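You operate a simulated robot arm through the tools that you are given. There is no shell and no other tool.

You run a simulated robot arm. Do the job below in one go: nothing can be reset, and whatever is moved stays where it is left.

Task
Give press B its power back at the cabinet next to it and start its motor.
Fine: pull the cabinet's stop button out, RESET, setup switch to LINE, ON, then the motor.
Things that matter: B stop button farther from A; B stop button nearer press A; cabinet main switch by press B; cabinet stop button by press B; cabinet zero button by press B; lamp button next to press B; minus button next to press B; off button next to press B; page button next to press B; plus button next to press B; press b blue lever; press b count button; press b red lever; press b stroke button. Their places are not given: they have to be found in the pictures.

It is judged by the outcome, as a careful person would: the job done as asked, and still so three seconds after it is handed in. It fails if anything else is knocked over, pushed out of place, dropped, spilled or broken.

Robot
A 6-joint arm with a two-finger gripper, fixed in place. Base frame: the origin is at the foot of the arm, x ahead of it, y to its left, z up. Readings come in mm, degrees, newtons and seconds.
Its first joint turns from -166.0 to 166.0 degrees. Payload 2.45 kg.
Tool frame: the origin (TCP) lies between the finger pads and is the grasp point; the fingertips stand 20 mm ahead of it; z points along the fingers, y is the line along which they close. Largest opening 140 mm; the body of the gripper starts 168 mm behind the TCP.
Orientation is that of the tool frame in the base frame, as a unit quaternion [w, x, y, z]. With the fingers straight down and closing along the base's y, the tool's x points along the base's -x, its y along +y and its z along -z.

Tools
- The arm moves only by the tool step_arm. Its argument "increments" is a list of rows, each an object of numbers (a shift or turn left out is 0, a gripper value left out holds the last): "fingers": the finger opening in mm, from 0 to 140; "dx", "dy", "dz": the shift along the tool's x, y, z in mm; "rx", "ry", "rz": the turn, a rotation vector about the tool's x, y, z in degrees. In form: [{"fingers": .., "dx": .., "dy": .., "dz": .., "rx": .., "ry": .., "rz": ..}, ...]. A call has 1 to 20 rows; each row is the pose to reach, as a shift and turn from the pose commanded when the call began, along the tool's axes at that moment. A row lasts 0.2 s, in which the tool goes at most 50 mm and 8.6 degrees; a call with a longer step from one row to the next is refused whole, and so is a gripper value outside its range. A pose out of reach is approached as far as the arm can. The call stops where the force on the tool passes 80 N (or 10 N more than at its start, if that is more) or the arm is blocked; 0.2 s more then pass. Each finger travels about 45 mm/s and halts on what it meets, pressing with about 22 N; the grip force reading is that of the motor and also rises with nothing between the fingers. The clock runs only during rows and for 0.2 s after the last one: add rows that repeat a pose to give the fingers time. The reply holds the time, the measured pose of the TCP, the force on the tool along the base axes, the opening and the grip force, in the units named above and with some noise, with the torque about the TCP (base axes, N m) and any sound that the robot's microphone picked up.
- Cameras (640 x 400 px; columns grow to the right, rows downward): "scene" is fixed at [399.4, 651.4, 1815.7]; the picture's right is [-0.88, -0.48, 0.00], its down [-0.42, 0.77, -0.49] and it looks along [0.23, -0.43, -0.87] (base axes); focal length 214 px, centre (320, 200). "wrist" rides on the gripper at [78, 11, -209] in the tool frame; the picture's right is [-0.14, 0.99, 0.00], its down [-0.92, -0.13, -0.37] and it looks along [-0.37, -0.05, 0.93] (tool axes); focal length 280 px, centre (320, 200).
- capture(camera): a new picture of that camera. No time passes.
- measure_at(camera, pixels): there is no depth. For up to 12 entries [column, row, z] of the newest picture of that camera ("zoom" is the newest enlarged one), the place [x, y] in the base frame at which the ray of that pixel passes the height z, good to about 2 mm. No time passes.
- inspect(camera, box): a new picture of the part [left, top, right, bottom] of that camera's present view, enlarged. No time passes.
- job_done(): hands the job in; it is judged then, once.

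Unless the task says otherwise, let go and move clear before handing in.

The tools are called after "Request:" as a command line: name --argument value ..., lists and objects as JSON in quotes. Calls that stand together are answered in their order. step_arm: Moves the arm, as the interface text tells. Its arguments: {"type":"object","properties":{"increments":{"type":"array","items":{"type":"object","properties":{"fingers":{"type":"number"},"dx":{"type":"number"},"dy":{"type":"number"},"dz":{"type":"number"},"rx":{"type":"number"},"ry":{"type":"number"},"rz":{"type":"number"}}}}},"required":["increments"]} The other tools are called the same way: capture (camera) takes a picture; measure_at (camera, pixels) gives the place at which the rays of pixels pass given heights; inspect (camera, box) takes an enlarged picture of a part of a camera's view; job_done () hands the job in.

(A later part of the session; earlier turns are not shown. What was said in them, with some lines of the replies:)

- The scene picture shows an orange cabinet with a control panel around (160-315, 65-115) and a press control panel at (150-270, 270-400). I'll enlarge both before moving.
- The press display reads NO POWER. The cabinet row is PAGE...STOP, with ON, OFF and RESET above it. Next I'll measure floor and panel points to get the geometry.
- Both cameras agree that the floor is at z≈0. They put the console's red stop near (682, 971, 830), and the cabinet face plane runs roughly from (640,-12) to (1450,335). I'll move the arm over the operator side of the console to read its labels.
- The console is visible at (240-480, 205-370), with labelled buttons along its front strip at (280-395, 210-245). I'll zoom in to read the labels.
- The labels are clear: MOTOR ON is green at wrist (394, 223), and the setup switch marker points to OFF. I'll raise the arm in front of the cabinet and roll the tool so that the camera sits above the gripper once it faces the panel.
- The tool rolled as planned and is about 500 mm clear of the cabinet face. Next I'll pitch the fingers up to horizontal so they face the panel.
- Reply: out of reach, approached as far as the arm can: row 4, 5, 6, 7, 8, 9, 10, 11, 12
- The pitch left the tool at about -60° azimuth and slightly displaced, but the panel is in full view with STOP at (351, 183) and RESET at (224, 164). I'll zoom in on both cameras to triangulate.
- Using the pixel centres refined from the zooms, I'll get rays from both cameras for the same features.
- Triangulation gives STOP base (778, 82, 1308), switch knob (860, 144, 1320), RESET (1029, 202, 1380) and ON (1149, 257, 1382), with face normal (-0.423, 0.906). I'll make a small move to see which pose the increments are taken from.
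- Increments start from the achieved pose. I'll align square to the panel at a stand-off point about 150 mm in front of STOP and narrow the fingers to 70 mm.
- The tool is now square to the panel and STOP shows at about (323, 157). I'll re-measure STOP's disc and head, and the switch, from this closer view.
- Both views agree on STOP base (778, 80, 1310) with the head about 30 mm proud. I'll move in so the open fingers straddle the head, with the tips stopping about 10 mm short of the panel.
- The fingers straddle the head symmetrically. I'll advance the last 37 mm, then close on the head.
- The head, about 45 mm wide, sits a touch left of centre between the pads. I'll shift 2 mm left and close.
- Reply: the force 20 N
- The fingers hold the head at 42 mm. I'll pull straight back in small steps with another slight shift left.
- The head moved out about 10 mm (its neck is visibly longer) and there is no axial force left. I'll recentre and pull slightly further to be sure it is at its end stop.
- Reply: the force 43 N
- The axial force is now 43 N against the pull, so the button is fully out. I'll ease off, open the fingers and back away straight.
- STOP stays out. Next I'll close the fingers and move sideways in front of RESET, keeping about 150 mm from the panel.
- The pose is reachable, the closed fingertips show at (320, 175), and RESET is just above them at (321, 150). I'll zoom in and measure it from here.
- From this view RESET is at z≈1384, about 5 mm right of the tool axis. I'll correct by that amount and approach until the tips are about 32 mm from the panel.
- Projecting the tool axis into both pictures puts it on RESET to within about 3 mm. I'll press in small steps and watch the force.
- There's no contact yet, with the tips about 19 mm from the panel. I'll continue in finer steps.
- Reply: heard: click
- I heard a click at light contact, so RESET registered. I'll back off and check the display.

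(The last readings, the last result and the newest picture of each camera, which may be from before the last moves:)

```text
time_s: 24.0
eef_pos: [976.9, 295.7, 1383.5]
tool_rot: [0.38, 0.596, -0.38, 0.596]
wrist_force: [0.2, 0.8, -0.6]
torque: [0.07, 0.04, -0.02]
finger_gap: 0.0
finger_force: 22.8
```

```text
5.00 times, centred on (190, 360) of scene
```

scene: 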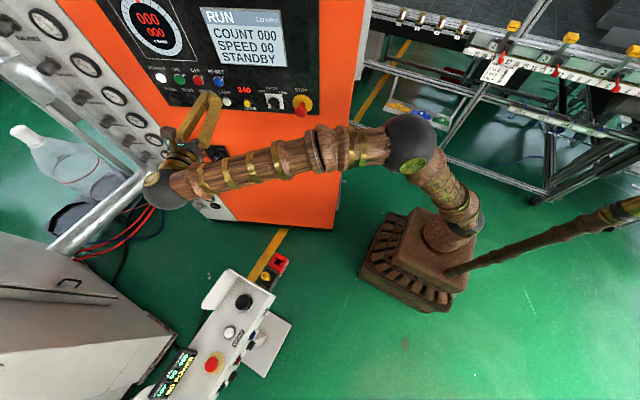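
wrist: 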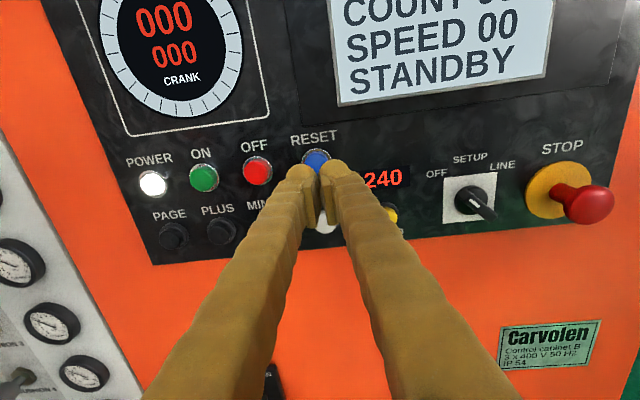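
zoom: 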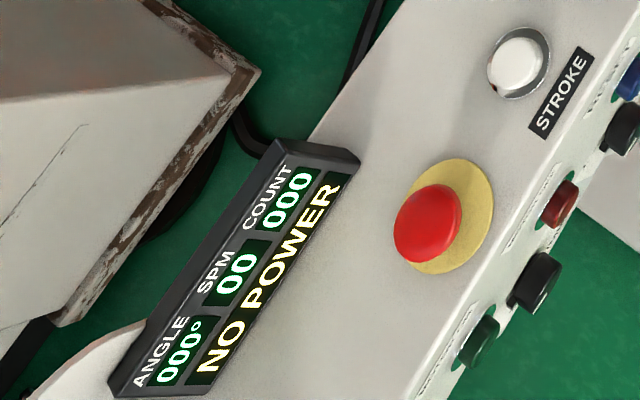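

The cabinet now shows STANDBY. I'll move in front of the switch at about (870, 122, 1313), open the fingers to 50 mm, and roll -45° so they close across the handle.

Request:
step_arm --increments '[{"dz": -37}, {"dz": -37, "dx": -12, "dy": 28, "rz": -7.5, "fingers": 50}, {"dz": -37, "dx": -24, "dy": 56, "rz": -15}, {"dz": -37, "dx": -36, "dy": 84, "rz": -22.5}, {"dz": -37, "dx": -48, "dy": 113, "rz": -30}, {"dz": -37, "dx": -60, "dy": 141, "rz": -37.5}, {"dz": -37, "dx": -70.7, "dy": 169, "rz": -45}, {"dz": -37, "dx": -70.7, "dy": 169, "rz": -45}]'

Request:
capture --camera "wrist"

Request:
capture --camera "scene"

Request:
measure_at --camera "scene" --pixels '[[274.85, 101.4, 1313], [302.6, 103.5, 1311]]'

Request:
inspect --camera "wrist" --box '[240, 100, 400, 200]'

```text
time_s: 25.8
eef_pos: [808.0, 257.9, 1313.5]
tool_rot: [0.579, 0.696, -0.122, 0.406]
wrist_force: [-0.7, 0.4, -0.4]
torque: [-0.01, 0.01, 0.02]
finger_gap: 50.0
finger_force: 0.0
```

```text
taken
```

wrist: 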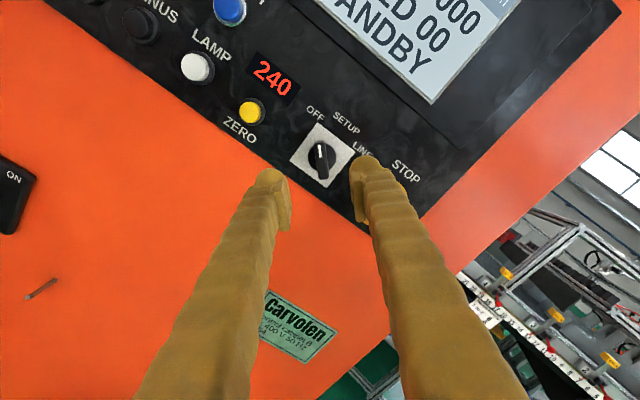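

```text
taken
```

scene: 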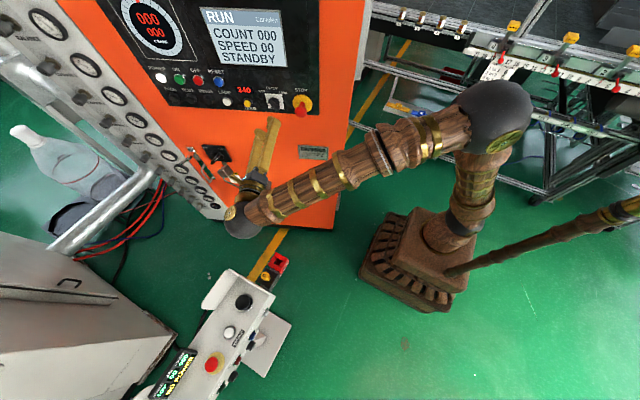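

```text
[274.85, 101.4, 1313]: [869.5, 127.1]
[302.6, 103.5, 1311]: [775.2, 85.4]
```

```text
4.00 times, centred on (320, 150) of wrist
```

zoom: 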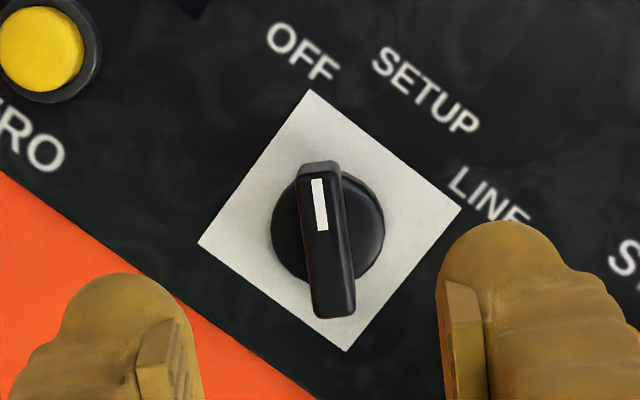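

The handle lines up with the gap and the plate centre at (322, 156) is within 2-3 mm of the tool axis. I'll make a small correction and move in.

Request:
step_arm --increments '[{"dx": -1, "dy": 1, "dz": 30}, {"dx": -2, "dy": 2, "dz": 60}, {"dx": -2, "dy": 2, "dz": 92}, {"dx": -2, "dy": 2, "dz": 92}]'

Request:
inspect --camera "wrist" --box '[220, 110, 420, 235]'

Request:
inspect --camera "scene" --box '[230, 75, 320, 135]'

```text
time_s: 26.8
eef_pos: [847.2, 174.0, 1314.6]
tool_rot: [0.58, 0.696, -0.123, 0.405]
wrist_force: [-0.4, -0.3, -0.6]
torque: [-0.01, 0.01, 0.0]
finger_gap: 50.3
finger_force: 0.0
```

```text
3.20 times, centred on (320, 172) of wrist
```

zoom: 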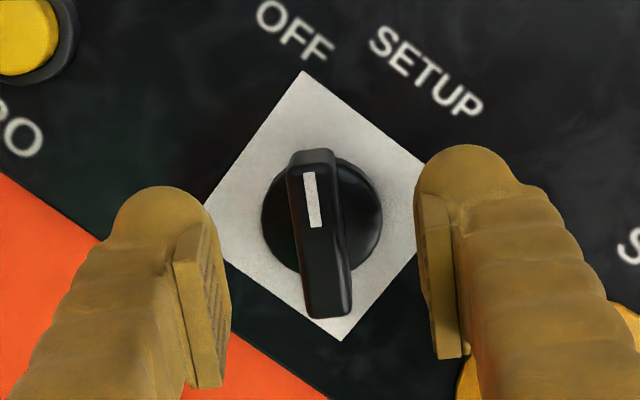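

```text
6.67 times, centred on (275, 105) of scene
```

zoom: 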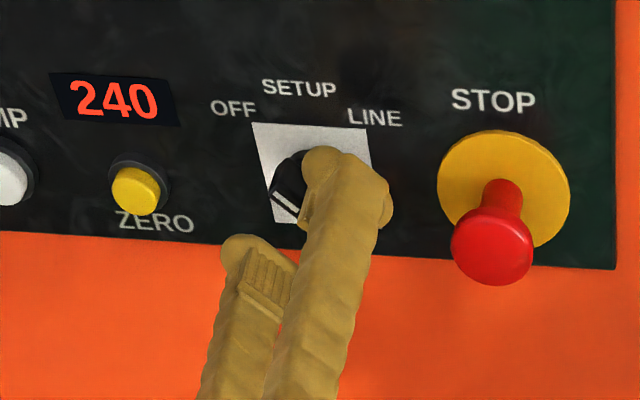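

The handle is centred between the pads. I'll advance to about 15 mm from the panel and close on it.

Request:
step_arm --increments '[{"dz": 8}, {"dz": 15}, {"dz": 21}, {"dz": 21, "fingers": 5}, {"dz": 21}, {"dz": 21}, {"dz": 21}, {"dz": 21}]'

Request:
inspect --camera "wrist" --box '[220, 110, 420, 235]'

Request:
inspect --camera "scene" --box '[230, 75, 320, 135]'

```text
time_s: 28.6
eef_pos: [855.0, 153.6, 1313.8]
tool_rot: [0.579, 0.696, -0.123, 0.406]
wrist_force: [-9.2, -7.1, 7.0]
torque: [-0.07, -0.04, -0.09]
finger_gap: 12.2
finger_force: 39.1
```

```text
3.20 times, centred on (320, 172) of wrist
```

zoom: 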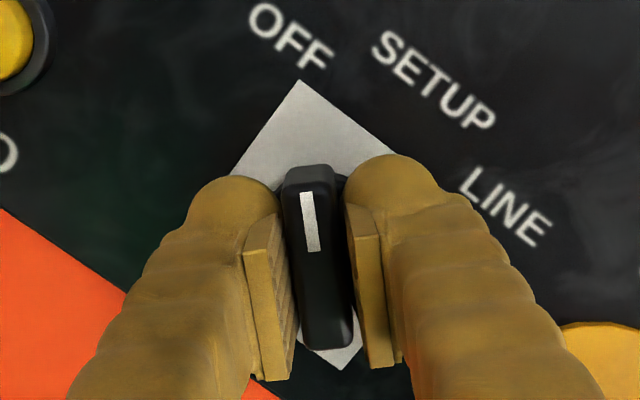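

```text
6.67 times, centred on (275, 105) of scene
```

zoom: 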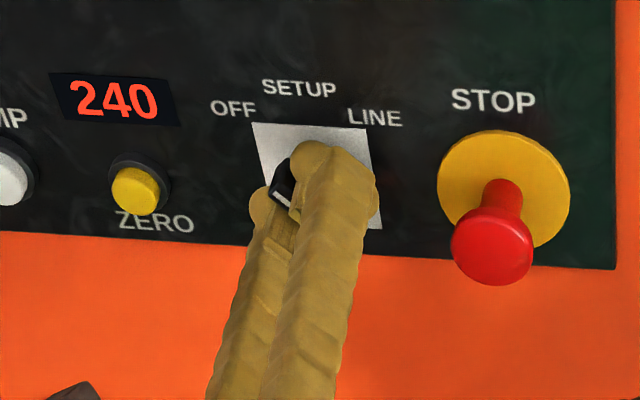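

The handle is gripped at 12.2 mm with a small side force. I'll ease that and turn clockwise to the SETUP position first.

Request:
step_arm --increments '[{"dy": 0.7}, {"dy": 0.7, "rz": 6}, {"dy": 0.7, "rz": 12}, {"dy": 0.7, "rz": 18}, {"dy": 0.7, "rz": 24}, {"dy": 0.7, "rz": 30}, {"dy": 0.7, "rz": 36}, {"dy": 0.7, "rz": 42}, {"dy": 0.7, "rz": 46}]'

Request:
inspect --camera "wrist" --box '[220, 110, 420, 235]'

Request:
capture --camera "scene"

```text
time_s: 30.6
eef_pos: [855.5, 153.6, 1314.3]
tool_rot: [0.374, 0.593, -0.385, 0.601]
wrist_force: [57.6, 14.5, 15.7]
torque: [-0.44, -0.06, 0.48]
finger_gap: 12.1
finger_force: 39.0
```

```text
3.20 times, centred on (320, 172) of wrist
```

zoom: 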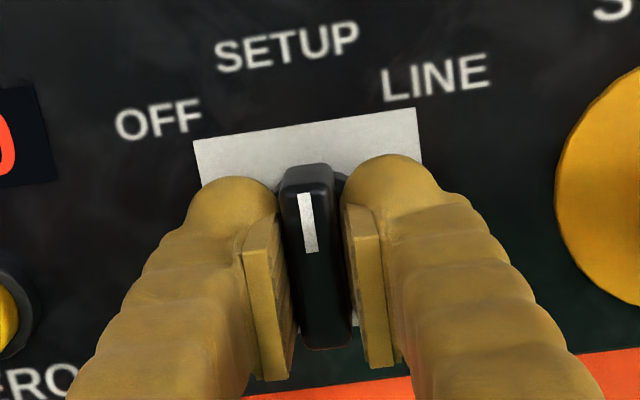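

```text
taken
```

scene: 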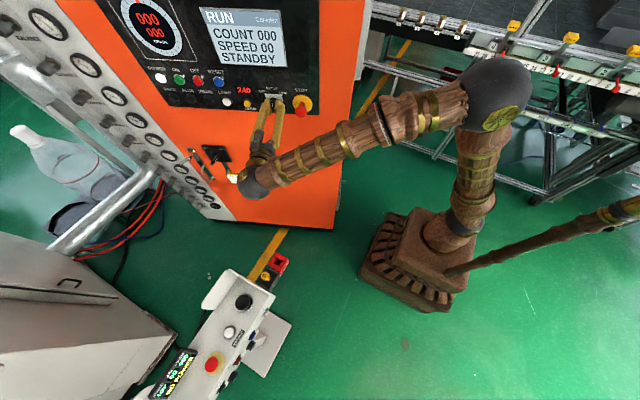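

The switch is at SETUP, but there's about 60 N of side force to the left from a slight axis offset. I'll relieve it before turning on.

Request:
step_arm --increments '[{"dy": -1.5, "dx": 0.5}, {"dy": -3, "dx": 1}, {"dy": -3, "dx": 1}]'

```text
time_s: 31.4
eef_pos: [854.6, 154.4, 1313.0]
tool_rot: [0.375, 0.593, -0.385, 0.599]
wrist_force: [-17.4, -7.4, -7.4]
torque: [0.11, 0.04, -0.27]
finger_gap: 12.4
finger_force: 38.3
```

The force is now small and stiffness is about 25 N/mm. I'll turn the remaining 45° to LINE with a slight upward correction.

Request:
step_arm --increments '[{"dy": 0.6, "dx": 0.2}, {"dy": 0.6, "dx": 0.4, "rz": 6}, {"dy": 0.6, "dx": 0.6, "rz": 12}, {"dy": 0.6, "dx": 0.8, "rz": 18}, {"dy": 0.6, "dx": 1, "rz": 24}, {"dy": 0.6, "dx": 1.2, "rz": 30}, {"dy": 0.6, "dx": 1.4, "rz": 36}, {"dy": 0.6, "dx": 1.5, "rz": 42}, {"dy": 0.6, "dx": 1.5, "rz": 47}]'

Request:
inspect --camera "wrist" --box '[220, 110, 420, 235]'

Request:
capture --camera "scene"

```text
time_s: 33.4
eef_pos: [855.9, 154.3, 1315.3]
tool_rot: [0.104, 0.391, -0.589, 0.699]
wrist_force: [-25.8, -10.1, -55.2]
torque: [0.16, 1.01, -0.32]
finger_gap: 12.9
finger_force: 39.6
```

```text
3.20 times, centred on (320, 172) of wrist
```

zoom: 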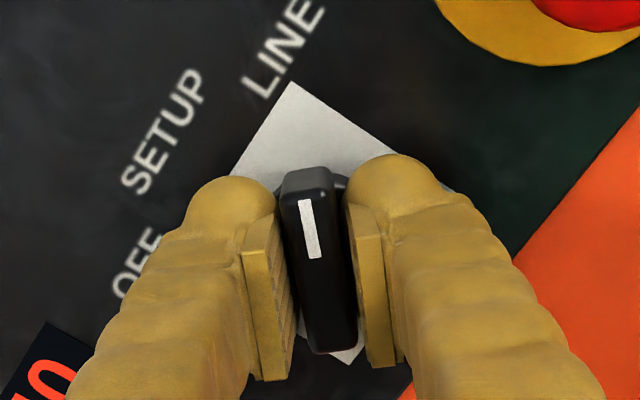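

```text
taken
```

scene: 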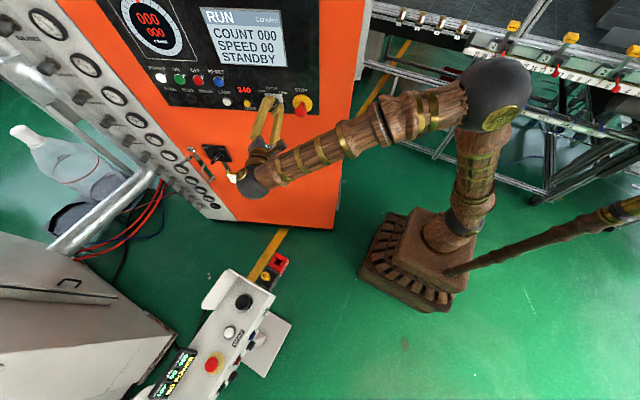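

The handle points to LINE and torque shows it at its end position. I'll relieve the side force, open and back off.

Request:
step_arm --increments '[{"dy": 1.2}, {"dy": 2.2}, {"dy": 2.2, "fingers": 45}, {"dy": 2.2}, {"dy": 2.2}, {"dy": 2.2}]'

Request:
step_arm --increments '[{"dz": -20}, {"dz": -60}, {"dz": -105}, {"dz": -105}]'

Request:
capture --camera "wrist"

Request:
inspect --camera "scene" --box '[180, 0, 330, 130]'

```text
time_s: 34.8
eef_pos: [854.0, 153.5, 1313.5]
tool_rot: [0.104, 0.391, -0.589, 0.699]
wrist_force: [-0.1, -0.2, 0.2]
torque: [-0.01, -0.02, 0.02]
finger_gap: 45.0
finger_force: 0.0
```

```text
time_s: 35.8
eef_pos: [810.3, 253.0, 1313.4]
tool_rot: [0.104, 0.391, -0.589, 0.7]
wrist_force: [-0.2, 0.3, 0.5]
torque: [0.01, -0.01, -0.02]
finger_gap: 44.8
finger_force: 0.1
```

```text
taken
```

wrist: 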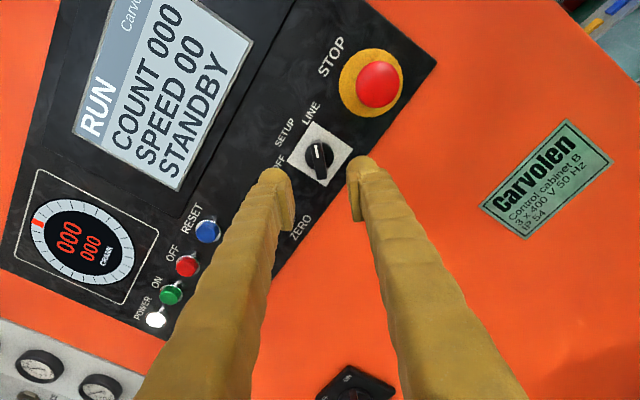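

```text
3.08 times, centred on (255, 65) of scene
```

zoom: 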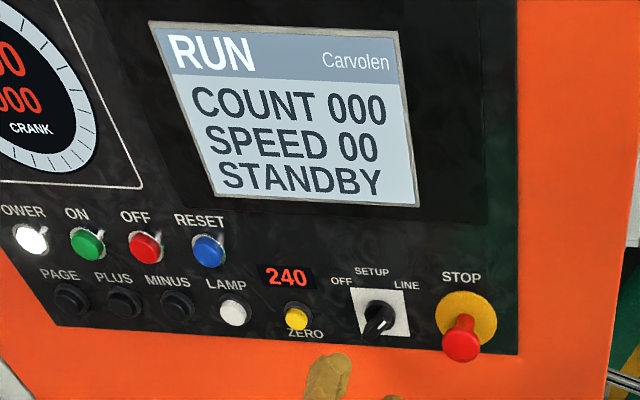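

The display is still in STANDBY with the switch at LINE. I'll roll back upright, close the fingers and move to a stand-off in front of ON at about z 1383.

Request:
step_arm --increments '[{"dx": -20, "dy": -28, "rz": -5.3, "fingers": 0}, {"dx": -40, "dy": -57, "dz": -1, "rz": -10.7}, {"dx": -60, "dy": -85, "dz": -1, "rz": -16}, {"dx": -80, "dy": -113, "dz": -2, "rz": -21.3}, {"dx": -99, "dy": -142, "dz": -2, "rz": -26.7}, {"dx": -119, "dy": -170, "dz": -3, "rz": -32}, {"dx": -139, "dy": -198, "dz": -3, "rz": -37.3}, {"dx": -159, "dy": -227, "dz": -4, "rz": -42.7}, {"dx": -179, "dy": -255, "dz": -4, "rz": -48}, {"dx": -179, "dy": -255, "dz": -4, "rz": -48}]'

Request:
capture --camera "wrist"

Request:
capture --camera "scene"

Request:
inspect --camera "scene" --box '[255, 80, 325, 120]'

```text
time_s: 38.0
eef_pos: [1081.7, 381.5, 1383.8]
tool_rot: [0.38, 0.596, -0.38, 0.596]
wrist_force: [0.2, -0.8, -0.5]
torque: [0.03, 0.0, 0.02]
finger_gap: 0.0
finger_force: 22.1
```

```text
taken
```

wrist: 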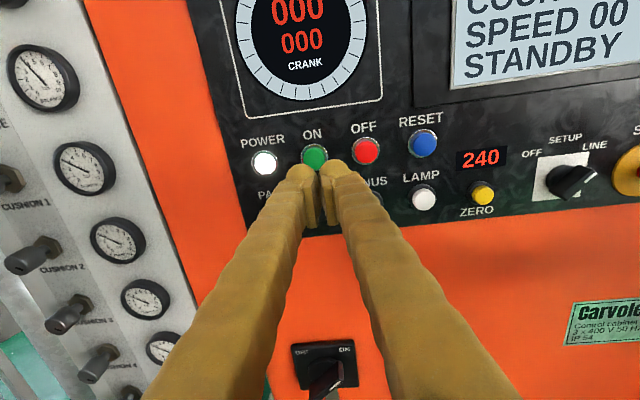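

```text
taken
```

scene: 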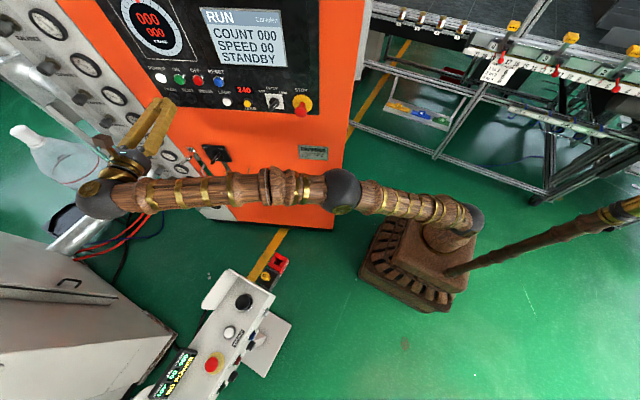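

```text
9.14 times, centred on (290, 100) of scene
```

zoom: 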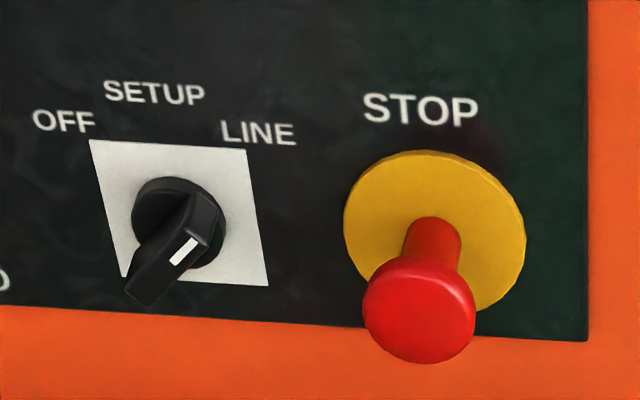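

The switch clearly points to LINE, and the stand-off in front of ON is reachable. I'll zoom in to refine the alignment with ON at (314, 157).

Request:
inspect --camera "wrist" --box '[240, 115, 400, 215]'

```text
4.00 times, centred on (320, 165) of wrist
```

zoom: 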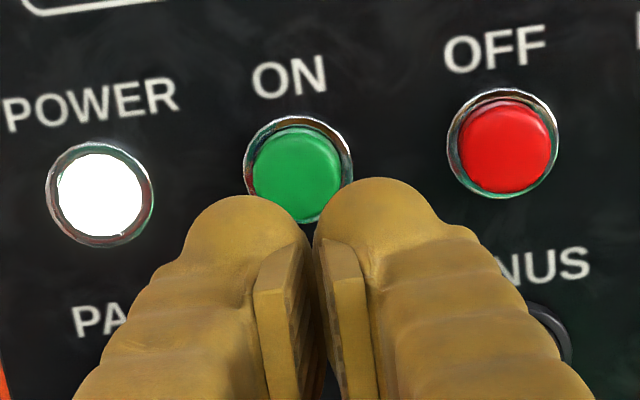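

ON is about 6 mm left of the tool axis. I'll shift, approach, then press in fine steps.

Request:
step_arm --increments '[{"dy": -3, "dz": 30}, {"dy": -6, "dz": 60}, {"dy": -6, "dz": 85}, {"dy": -6, "dz": 98}, {"dy": -6, "dz": 98}]'

Request:
inspect --camera "wrist" --box '[220, 100, 420, 225]'

Request:
inspect --camera "scene" --box '[140, 55, 260, 135]'

```text
time_s: 39.2
eef_pos: [1129.1, 294.0, 1385.3]
tool_rot: [0.38, 0.596, -0.38, 0.597]
wrist_force: [-0.2, 0.1, -0.4]
torque: [0.02, -0.01, 0.01]
finger_gap: 0.0
finger_force: 21.6
```

```text
3.20 times, centred on (320, 162) of wrist
```

zoom: 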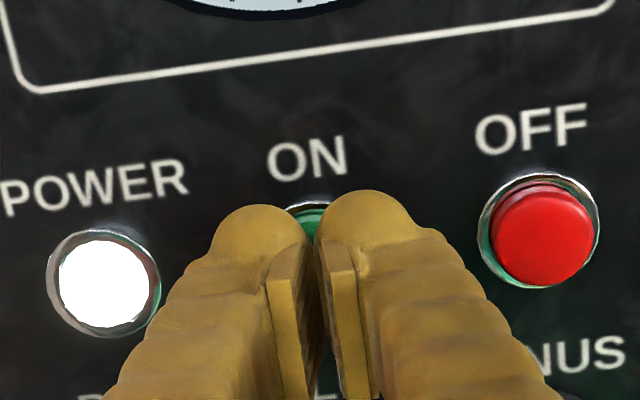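

```text
5.00 times, centred on (200, 95) of scene
```

zoom: 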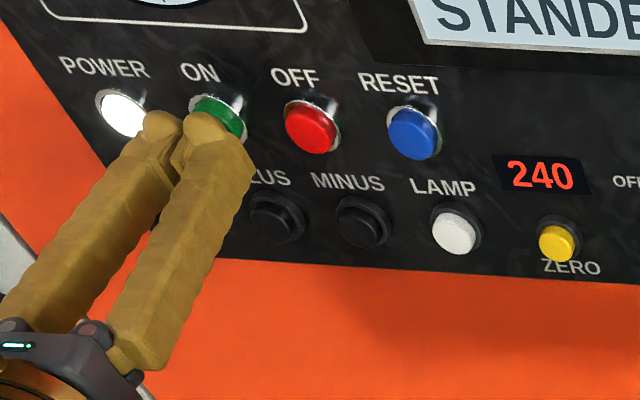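

The projection matches ON in both views. I'll press gently in small steps.

Request:
step_arm --increments '[{"dx": -1, "dz": 4}, {"dx": -1, "dz": 8}, {"dx": -1, "dz": 10}, {"dx": -1, "dz": 12}, {"dx": -1, "dz": 14}]'

Request:
capture --camera "scene"

```text
time_s: 40.4
eef_pos: [1136.7, 282.9, 1383.3]
tool_rot: [0.378, 0.597, -0.38, 0.597]
wrist_force: [0.2, 0.4, 0.3]
torque: [0.02, 0.0, -0.05]
finger_gap: 0.2
finger_force: 22.0
```

```text
taken
```

scene: 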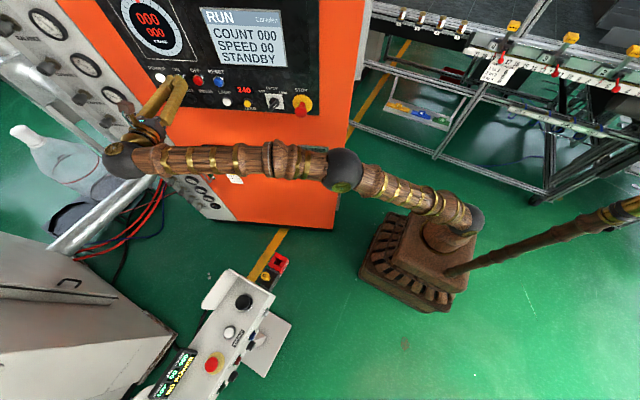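

There's no contact yet at 14 mm, so I'll go a little further.

Request:
step_arm --increments '[{"dz": 2}, {"dz": 4}, {"dz": 4}]'

Request:
capture --camera "scene"

```text
time_s: 41.2
eef_pos: [1137.9, 278.6, 1383.9]
tool_rot: [0.379, 0.597, -0.38, 0.597]
wrist_force: [-0.3, 2.2, -0.4]
torque: [0.02, 0.02, 0.01]
finger_gap: 0.0
finger_force: 22.0
```

```text
taken
```

scene: 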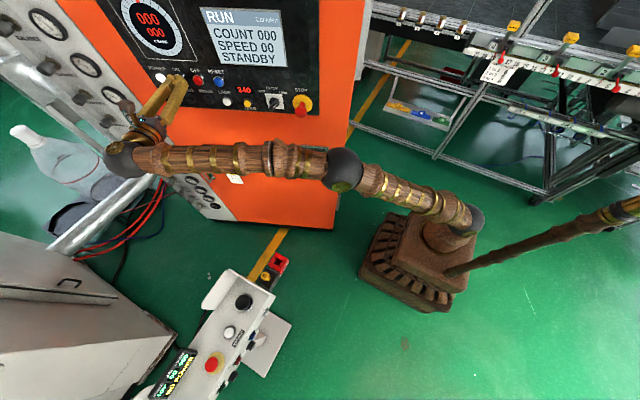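

Light contact now, about 2 N. I'll press another few millimetres until it clicks.

Request:
step_arm --increments '[{"dz": 1.5}, {"dz": 3}, {"dz": 3}]'

Request:
capture --camera "scene"

```text
time_s: 42.0
eef_pos: [1138.0, 275.4, 1382.8]
tool_rot: [0.379, 0.596, -0.38, 0.597]
wrist_force: [0.3, 12.8, 1.6]
torque: [0.0, 0.01, 0.01]
finger_gap: 0.2
finger_force: 22.3
heard: click
```

```text
taken
```

scene: 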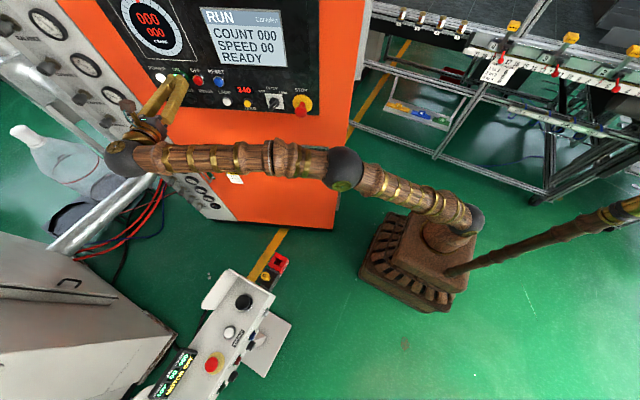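

ON clicked and the cabinet shows READY. I'll back away and read the console display.

Request:
step_arm --increments '[{"dz": -10}, {"dz": -45}, {"dz": -90}, {"dz": -130}, {"dz": -130}]'

Request:
inspect --camera "scene" --box '[130, 300, 290, 400]'

Request:
inspect --camera "scene" --box '[130, 0, 330, 130]'

```text
time_s: 43.2
eef_pos: [1083.3, 393.8, 1383.9]
tool_rot: [0.379, 0.596, -0.38, 0.597]
wrist_force: [-0.5, 0.5, 0.2]
torque: [-0.01, 0.04, 0.01]
finger_gap: 0.0
finger_force: 21.7
```

```text
4.00 times, centred on (210, 350) of scene
```

zoom: 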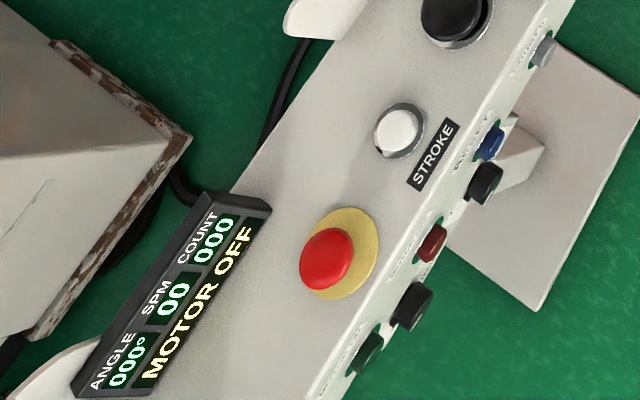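

```text
3.08 times, centred on (230, 65) of scene
```

zoom: 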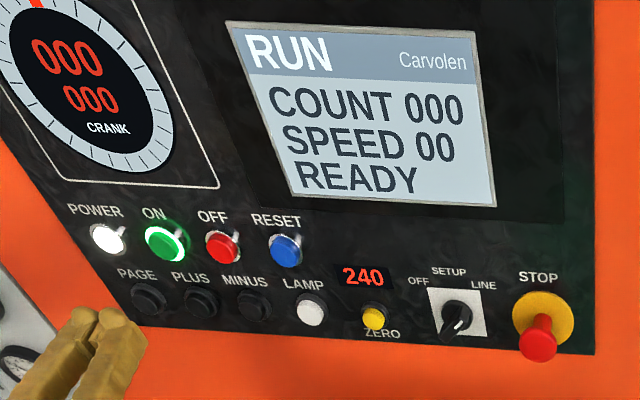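

The console now reads MOTOR OFF, so power is restored, and ON is lit. MOTOR ON triangulates to about (610, 1025, 775). I'll retract from the cabinet, yawing toward +x on the way.

Request:
step_arm --increments '[{"dx": -3, "dy": 20, "dz": -33, "rx": 5.4}, {"dx": -6, "dy": 40, "dz": -65, "rx": 10.8}, {"dx": -8, "dy": 60, "dz": -98, "rx": 16.2}, {"dx": -11, "dy": 80, "dz": -131, "rx": 21.7}, {"dx": -14, "dy": 100, "dz": -164, "rx": 27.1}, {"dx": -17, "dy": 120, "dz": -196, "rx": 32.5}, {"dx": -20, "dy": 140, "dz": -229, "rx": 37.9}, {"dx": -23, "dy": 160, "dz": -262, "rx": 43.3}, {"dx": -25, "dy": 180, "dz": -295, "rx": 48.7}, {"dx": -28, "dy": 200, "dz": -327, "rx": 54.2}, {"dx": -31, "dy": 220, "dz": -360, "rx": 59.6}, {"dx": -34, "dy": 240, "dz": -393, "rx": 65}]'

Request:
capture --camera "scene"

Request:
capture --camera "wrist"

```text
time_s: 45.8
eef_pos: [698.9, 650.4, 1350.6]
tool_rot: [-0.001, 0.708, 0.001, 0.707]
wrist_force: [-0.2, 0.6, 0.2]
torque: [-0.02, -0.02, 0.02]
finger_gap: 0.0
finger_force: 21.9
```

```text
taken
```

scene: 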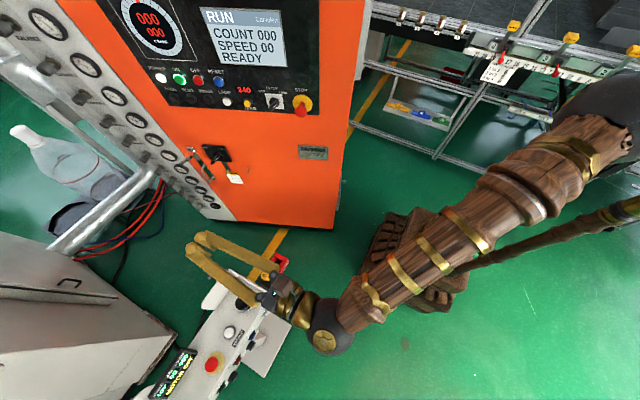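

```text
taken
```

wrist: 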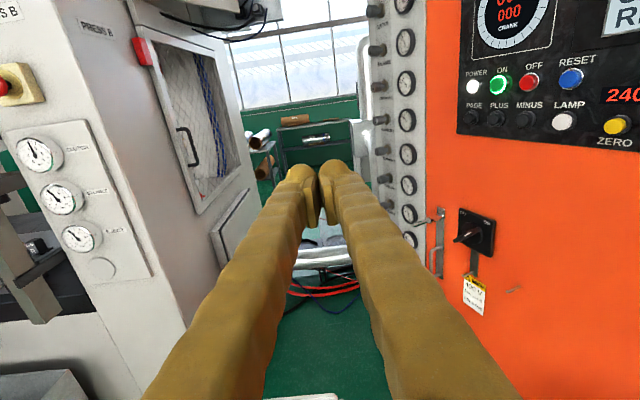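

The tool now faces +x, level, with the camera above. I'll descend toward the console's operator side while pitching 45° down, stopping about 250 mm short of MOTOR ON.

Request:
step_arm --increments '[{"dx": -25, "dy": -23, "dz": -17, "ry": -2.8}, {"dx": -50, "dy": -47, "dz": -33, "ry": -5.6}, {"dx": -75, "dy": -70, "dz": -50, "ry": -8.4}, {"dx": -100, "dy": -94, "dz": -67, "ry": -11.3}, {"dx": -124, "dy": -117, "dz": -83, "ry": -14.1}, {"dx": -149, "dy": -141, "dz": -100, "ry": -16.9}, {"dx": -174, "dy": -164, "dz": -116, "ry": -19.7}, {"dx": -199, "dy": -188, "dz": -133, "ry": -22.5}, {"dx": -224, "dy": -211, "dz": -150, "ry": -25.3}, {"dx": -249, "dy": -234, "dz": -166, "ry": -28.1}, {"dx": -274, "dy": -258, "dz": -183, "ry": -30.9}, {"dx": -299, "dy": -281, "dz": -200, "ry": -33.8}, {"dx": -323, "dy": -305, "dz": -216, "ry": -36.6}, {"dx": -348, "dy": -328, "dz": -233, "ry": -39.4}, {"dx": -373, "dy": -352, "dz": -249, "ry": -42.2}, {"dx": -398, "dy": -375, "dz": -266, "ry": -45}]'

Request:
capture --camera "scene"

Request:
capture --camera "wrist"

```text
time_s: 49.2
eef_pos: [434.2, 1024.5, 951.2]
tool_rot: [-0.001, 0.924, 0.001, 0.383]
wrist_force: [-0.4, -0.5, 0.7]
torque: [0.01, 0.09, -0.01]
finger_gap: 0.0
finger_force: 22.4
```

```text
taken
```

scene: 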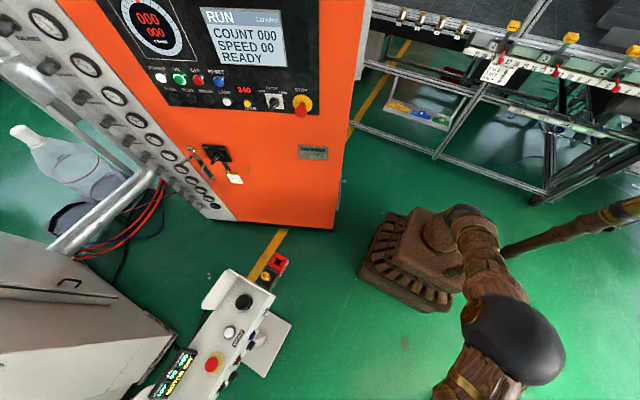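

```text
taken
```

wrist: 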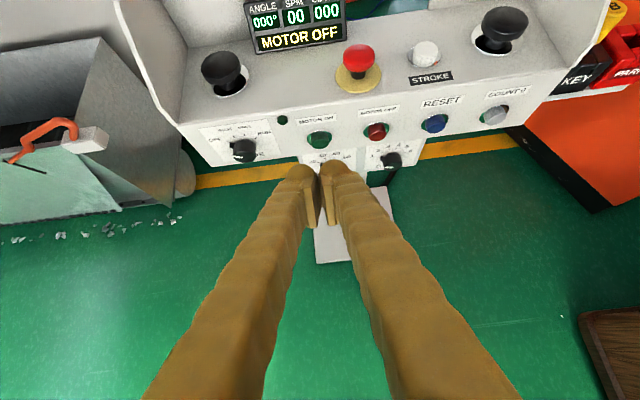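

The console is upright in view and MOTOR ON is at (319, 139), almost on the tool axis. I'll zoom in to judge the face tilt and exact position.

Request:
inspect --camera "wrist" --box '[240, 90, 400, 190]'

Request:
inspect --camera "wrist" --box '[180, 60, 540, 190]'

Request:
measure_at --camera "wrist" --pixels '[[319, 140, 775], [319, 140, 800], [319, 140, 750], [357, 72, 830], [436, 123, 775], [494, 114, 775], [494, 114, 782]]'

```text
4.00 times, centred on (320, 140) of wrist
```

zoom: 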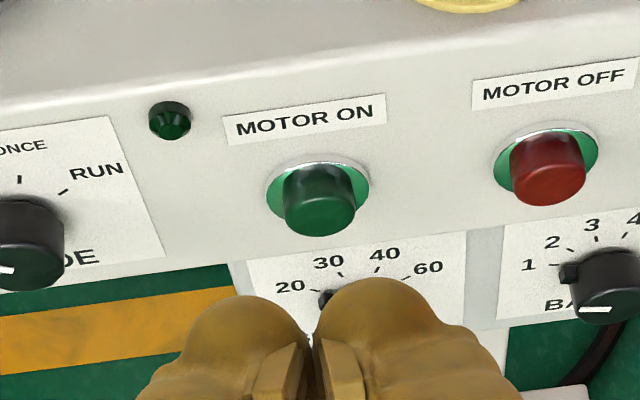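

```text
1.78 times, centred on (360, 125) of wrist
```

zoom: 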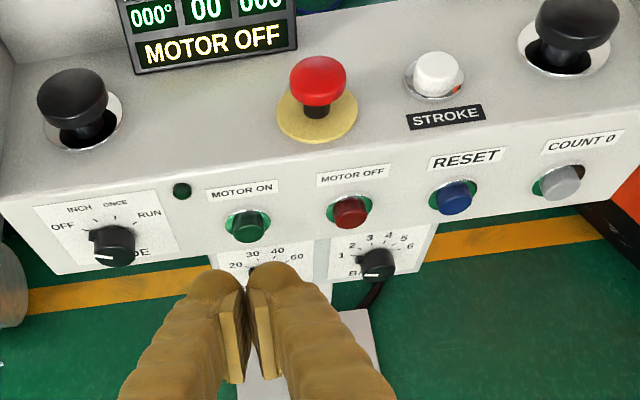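

```text
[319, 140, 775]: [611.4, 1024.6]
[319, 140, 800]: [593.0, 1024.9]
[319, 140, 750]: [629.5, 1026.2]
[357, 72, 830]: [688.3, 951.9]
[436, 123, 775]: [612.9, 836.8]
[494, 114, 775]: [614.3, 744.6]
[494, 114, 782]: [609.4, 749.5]
```

The strip's face is nearly vertical, facing -x, and the cap sits at about (610, 1025, 776). I'll level the tool and move to a point about 90 mm in front of it.

Request:
step_arm --increments '[{"dx": -11, "dz": 24, "ry": 6.4}, {"dx": -22, "dz": 49, "ry": 12.9}, {"dx": -33, "dz": 73, "ry": 19.3}, {"dx": -44, "dz": 97, "ry": 25.7}, {"dx": -55, "dz": 122, "ry": 32.1}, {"dx": -66, "dz": 146, "ry": 38.6}, {"dx": -77, "dz": 170, "ry": 45}, {"dx": -77, "dz": 170, "ry": 45}]'

Request:
capture --camera "scene"

Request:
capture --camera "wrist"

```text
time_s: 51.0
eef_pos: [500.4, 1024.8, 777.2]
tool_rot: [-0.001, 0.706, 0.001, 0.708]
wrist_force: [0.4, 0.2, -0.1]
torque: [-0.01, 0.03, -0.01]
finger_gap: 0.0
finger_force: 22.0
```

```text
taken
```

scene: 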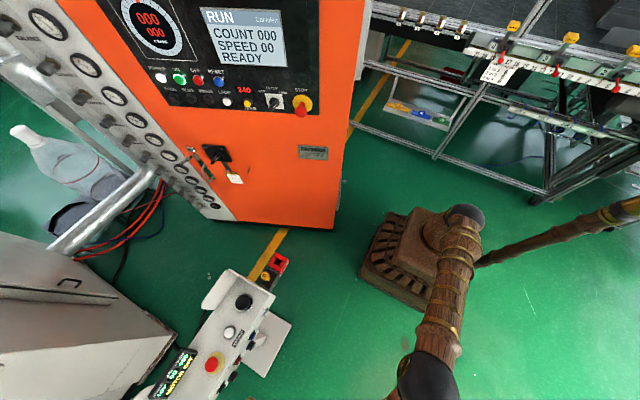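

```text
taken
```

wrist: 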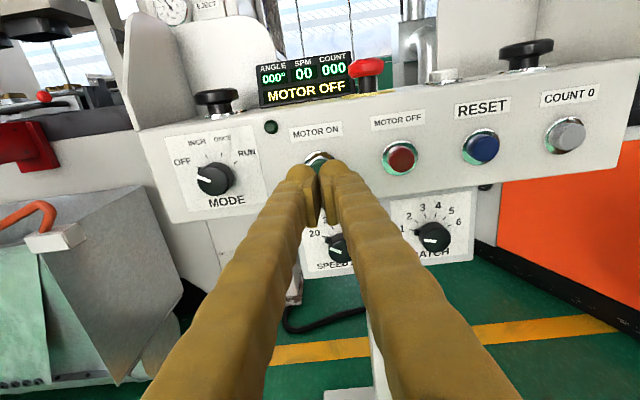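

The tool is level and MOTOR ON is partly hidden behind the tips at (318, 160). I'll zoom in to check the height.

Request:
inspect --camera "wrist" --box '[250, 105, 450, 230]'

Request:
measure_at --camera "wrist" --pixels '[[400, 158, 765], [400, 158, 775], [400, 158, 785], [481, 147, 775]]'

```text
3.20 times, centred on (350, 168) of wrist
```

zoom: 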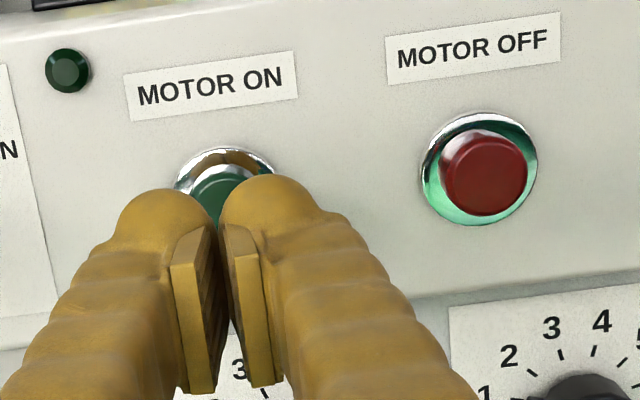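

```text
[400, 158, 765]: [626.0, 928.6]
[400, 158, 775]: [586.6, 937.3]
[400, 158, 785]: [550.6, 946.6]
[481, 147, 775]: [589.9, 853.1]
```

MOTOR ON's height resolves to z≈769, so I'll drop 8 mm and approach to about 13 mm before contact.

Request:
step_arm --increments '[{"dx": -4, "dz": 20}, {"dx": -8, "dz": 45}, {"dx": -8, "dz": 65}, {"dx": -8, "dz": 76}, {"dx": -8, "dz": 76}]'

Request:
capture --camera "wrist"

Request:
inspect --camera "scene" --box '[160, 320, 280, 400]'

```text
time_s: 52.2
eef_pos: [575.0, 1022.4, 768.7]
tool_rot: [0.0, 0.707, 0.0, 0.707]
wrist_force: [0.3, 0.0, -0.9]
torque: [0.01, -0.02, 0.02]
finger_gap: 0.3
finger_force: 22.2
```

```text
taken
```

wrist: 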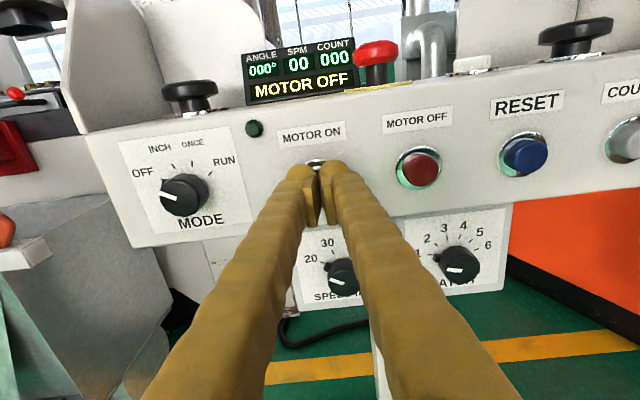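

```text
5.00 times, centred on (220, 360) of scene
```

zoom: 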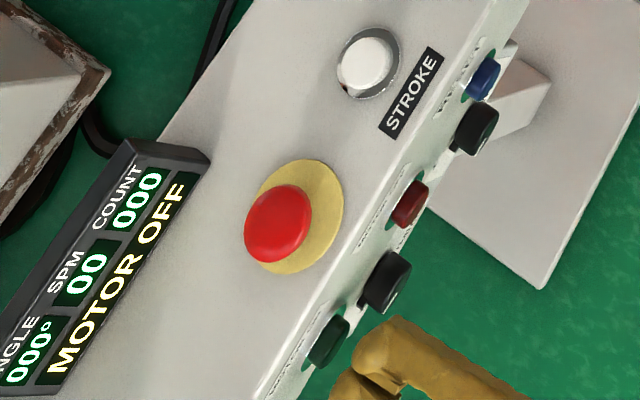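

The axis is within 3 mm of MOTOR ON. I'll make a small correction and then press in fine steps.

Request:
step_arm --increments '[{"dx": -1, "dy": -2, "dz": 5}, {"dx": -2, "dy": -2, "dz": 10}, {"dx": -2, "dy": -2, "dz": 13}, {"dx": -2, "dy": -2, "dz": 16}]'

Request:
inspect --camera "scene" --box '[160, 320, 280, 400]'

```text
time_s: 53.2
eef_pos: [591.5, 1024.8, 767.3]
tool_rot: [-0.001, 0.707, 0.001, 0.707]
wrist_force: [-1.5, -0.5, 1.0]
torque: [-0.02, 0.0, -0.02]
finger_gap: 0.0
finger_force: 21.7
```

```text
5.00 times, centred on (220, 360) of scene
```

zoom: 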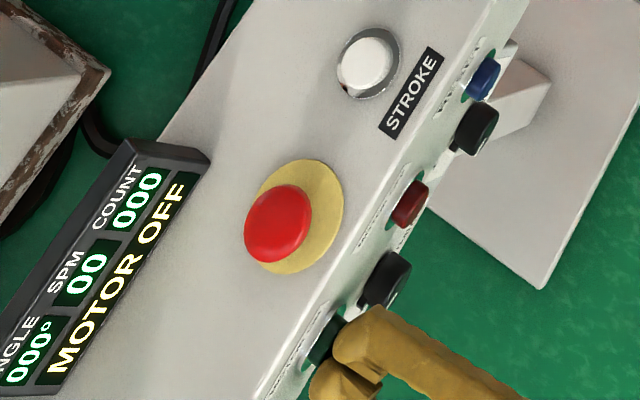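

The tips are touching the green cap squarely. I'll press a few millimetres more.

Request:
step_arm --increments '[{"dz": 1.5}, {"dz": 3}, {"dz": 4.5}, {"dz": 4.5}]'

Request:
inspect --camera "scene" --box '[160, 320, 280, 400]'

```text
time_s: 54.2
eef_pos: [595.5, 1026.0, 767.8]
tool_rot: [0.0, 0.707, 0.0, 0.707]
wrist_force: [-6.0, 2.1, 1.4]
torque: [0.01, -0.04, 0.01]
finger_gap: 5.7
finger_force: 29.7
heard: click
```

```text
5.00 times, centred on (220, 360) of scene
```

zoom: 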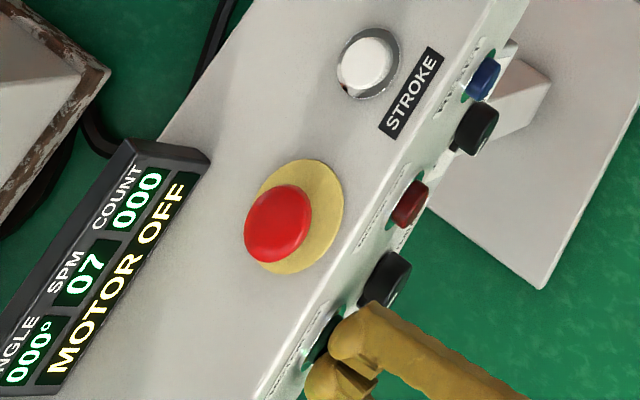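

It clicked and SPM is rising (07). The rounded tips were spread slightly by the cap, so I'll back off straight and watch the display.

Request:
step_arm --increments '[{"dz": -3}, {"dz": -10}, {"dz": -35}, {"dz": -70}, {"dz": -100}]'

Request:
inspect --camera "scene" --box '[130, 320, 250, 400]'

Request:
capture --camera "wrist"

```text
time_s: 55.4
eef_pos: [495.6, 1025.7, 766.2]
tool_rot: [0.0, 0.707, 0.0, 0.707]
wrist_force: [0.9, -0.3, 0.0]
torque: [0.01, 0.01, 0.02]
finger_gap: 0.2
finger_force: 28.9
```

```text
5.00 times, centred on (190, 360) of scene
```

zoom: 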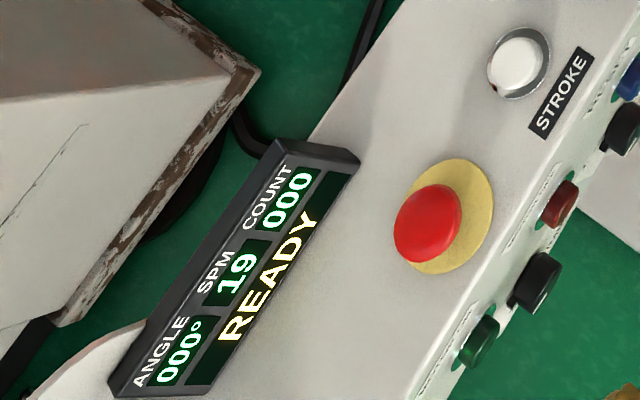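

```text
taken
```

wrist: 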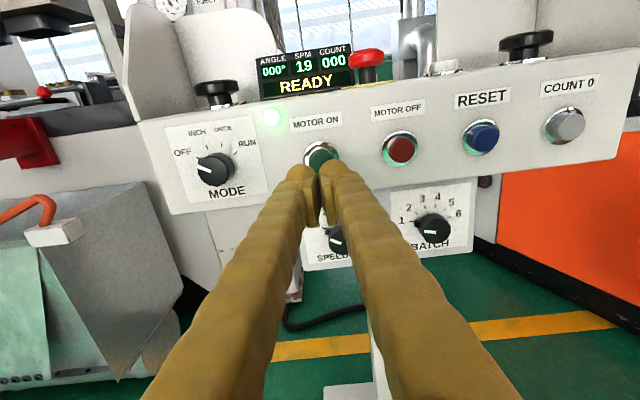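

The console shows READY, SPM 19 and the motor lamp is lit. I'll back further clear, wait a moment, and confirm both displays before handing in.

Request:
step_arm --increments '[{"dz": -40}, {"dz": -80, "dx": 20}, {"dz": -80, "dx": 20}, {"dz": -80, "dx": 20}, {"dz": -80, "dx": 20}, {"dz": -80, "dx": 20}, {"dz": -80, "dx": 20}, {"dz": -80, "dx": 20}, {"dz": -80, "dx": 20}, {"dz": -80, "dx": 20}, {"dz": -80, "dx": 20}, {"dz": -80, "dx": 20}, {"dz": -80, "dx": 20}, {"dz": -80, "dx": 20}]'

Request:
capture --camera "scene"

Request:
inspect --camera "scene" --box '[130, 320, 250, 400]'

Request:
inspect --camera "scene" --box '[130, 0, 330, 130]'

```text
time_s: 58.4
eef_pos: [418.0, 1027.0, 786.1]
tool_rot: [0.0, 0.707, 0.0, 0.707]
wrist_force: [-0.2, 0.2, -1.4]
torque: [0.0, 0.0, 0.01]
finger_gap: 0.0
finger_force: 29.1
```

```text
taken
```

scene: 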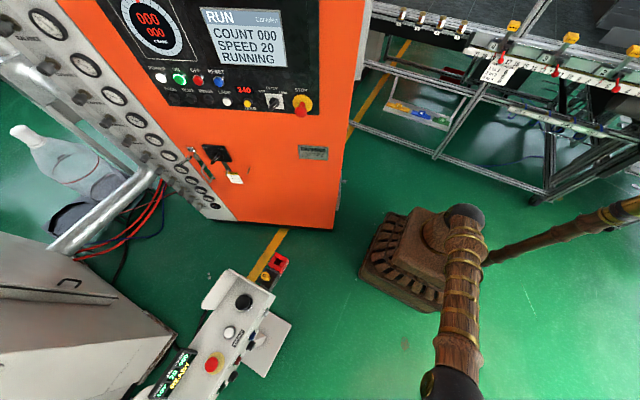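

```text
5.00 times, centred on (190, 360) of scene
```

zoom: 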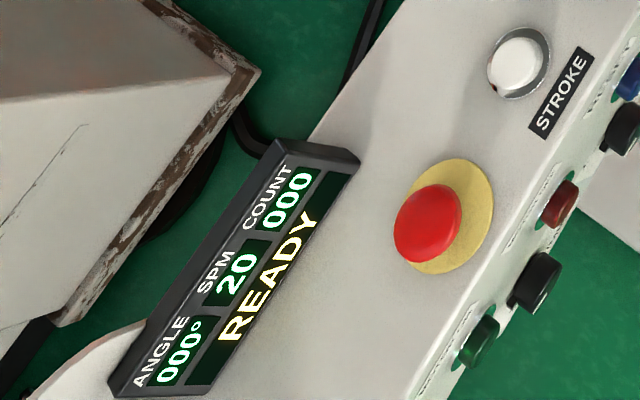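

```text
3.08 times, centred on (230, 65) of scene
```

zoom: 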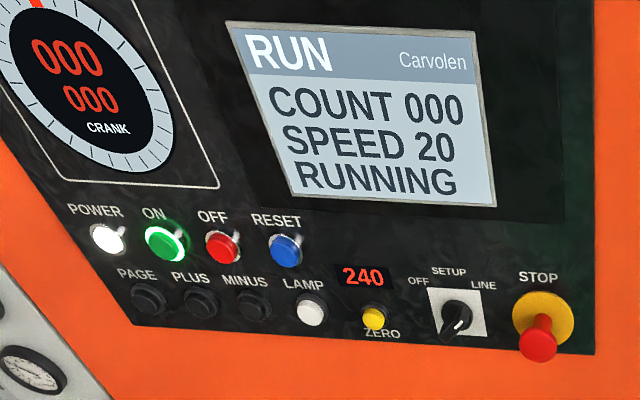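

The cabinet shows RUNNING at speed 20 with STOP out, the switch on LINE and ON lit. The console shows READY at 20 SPM, nothing else has moved, and the arm is clear, so I'm handing the job in.

Request:
job_done

```text
The job is handed in.
```

Press B has its power back and its motor is running. When I handed in, the cabinet display read RUNNING at speed 20, and the press console read READY at 20 SPM.

I followed your order:

1. **Stop button:** pulled out to its end stop, and it stayed out.
2. **RESET:** pressed once; the cabinet display changed from ALARM to STANDBY.
3. **Setup switch:** turned from OFF to LINE.
4. **ON:** pressed once; it lit, the cabinet changed to READY, and the console changed from NO POWER to MOTOR OFF.
5. **MOTOR ON:** pressed once on the console; its lamp lit and the speed climbed to 20.

I didn't touch any other button, lever or switch. The last pictures show nothing knocked over or out of place, and the arm is clear of both the press and the cabinet.
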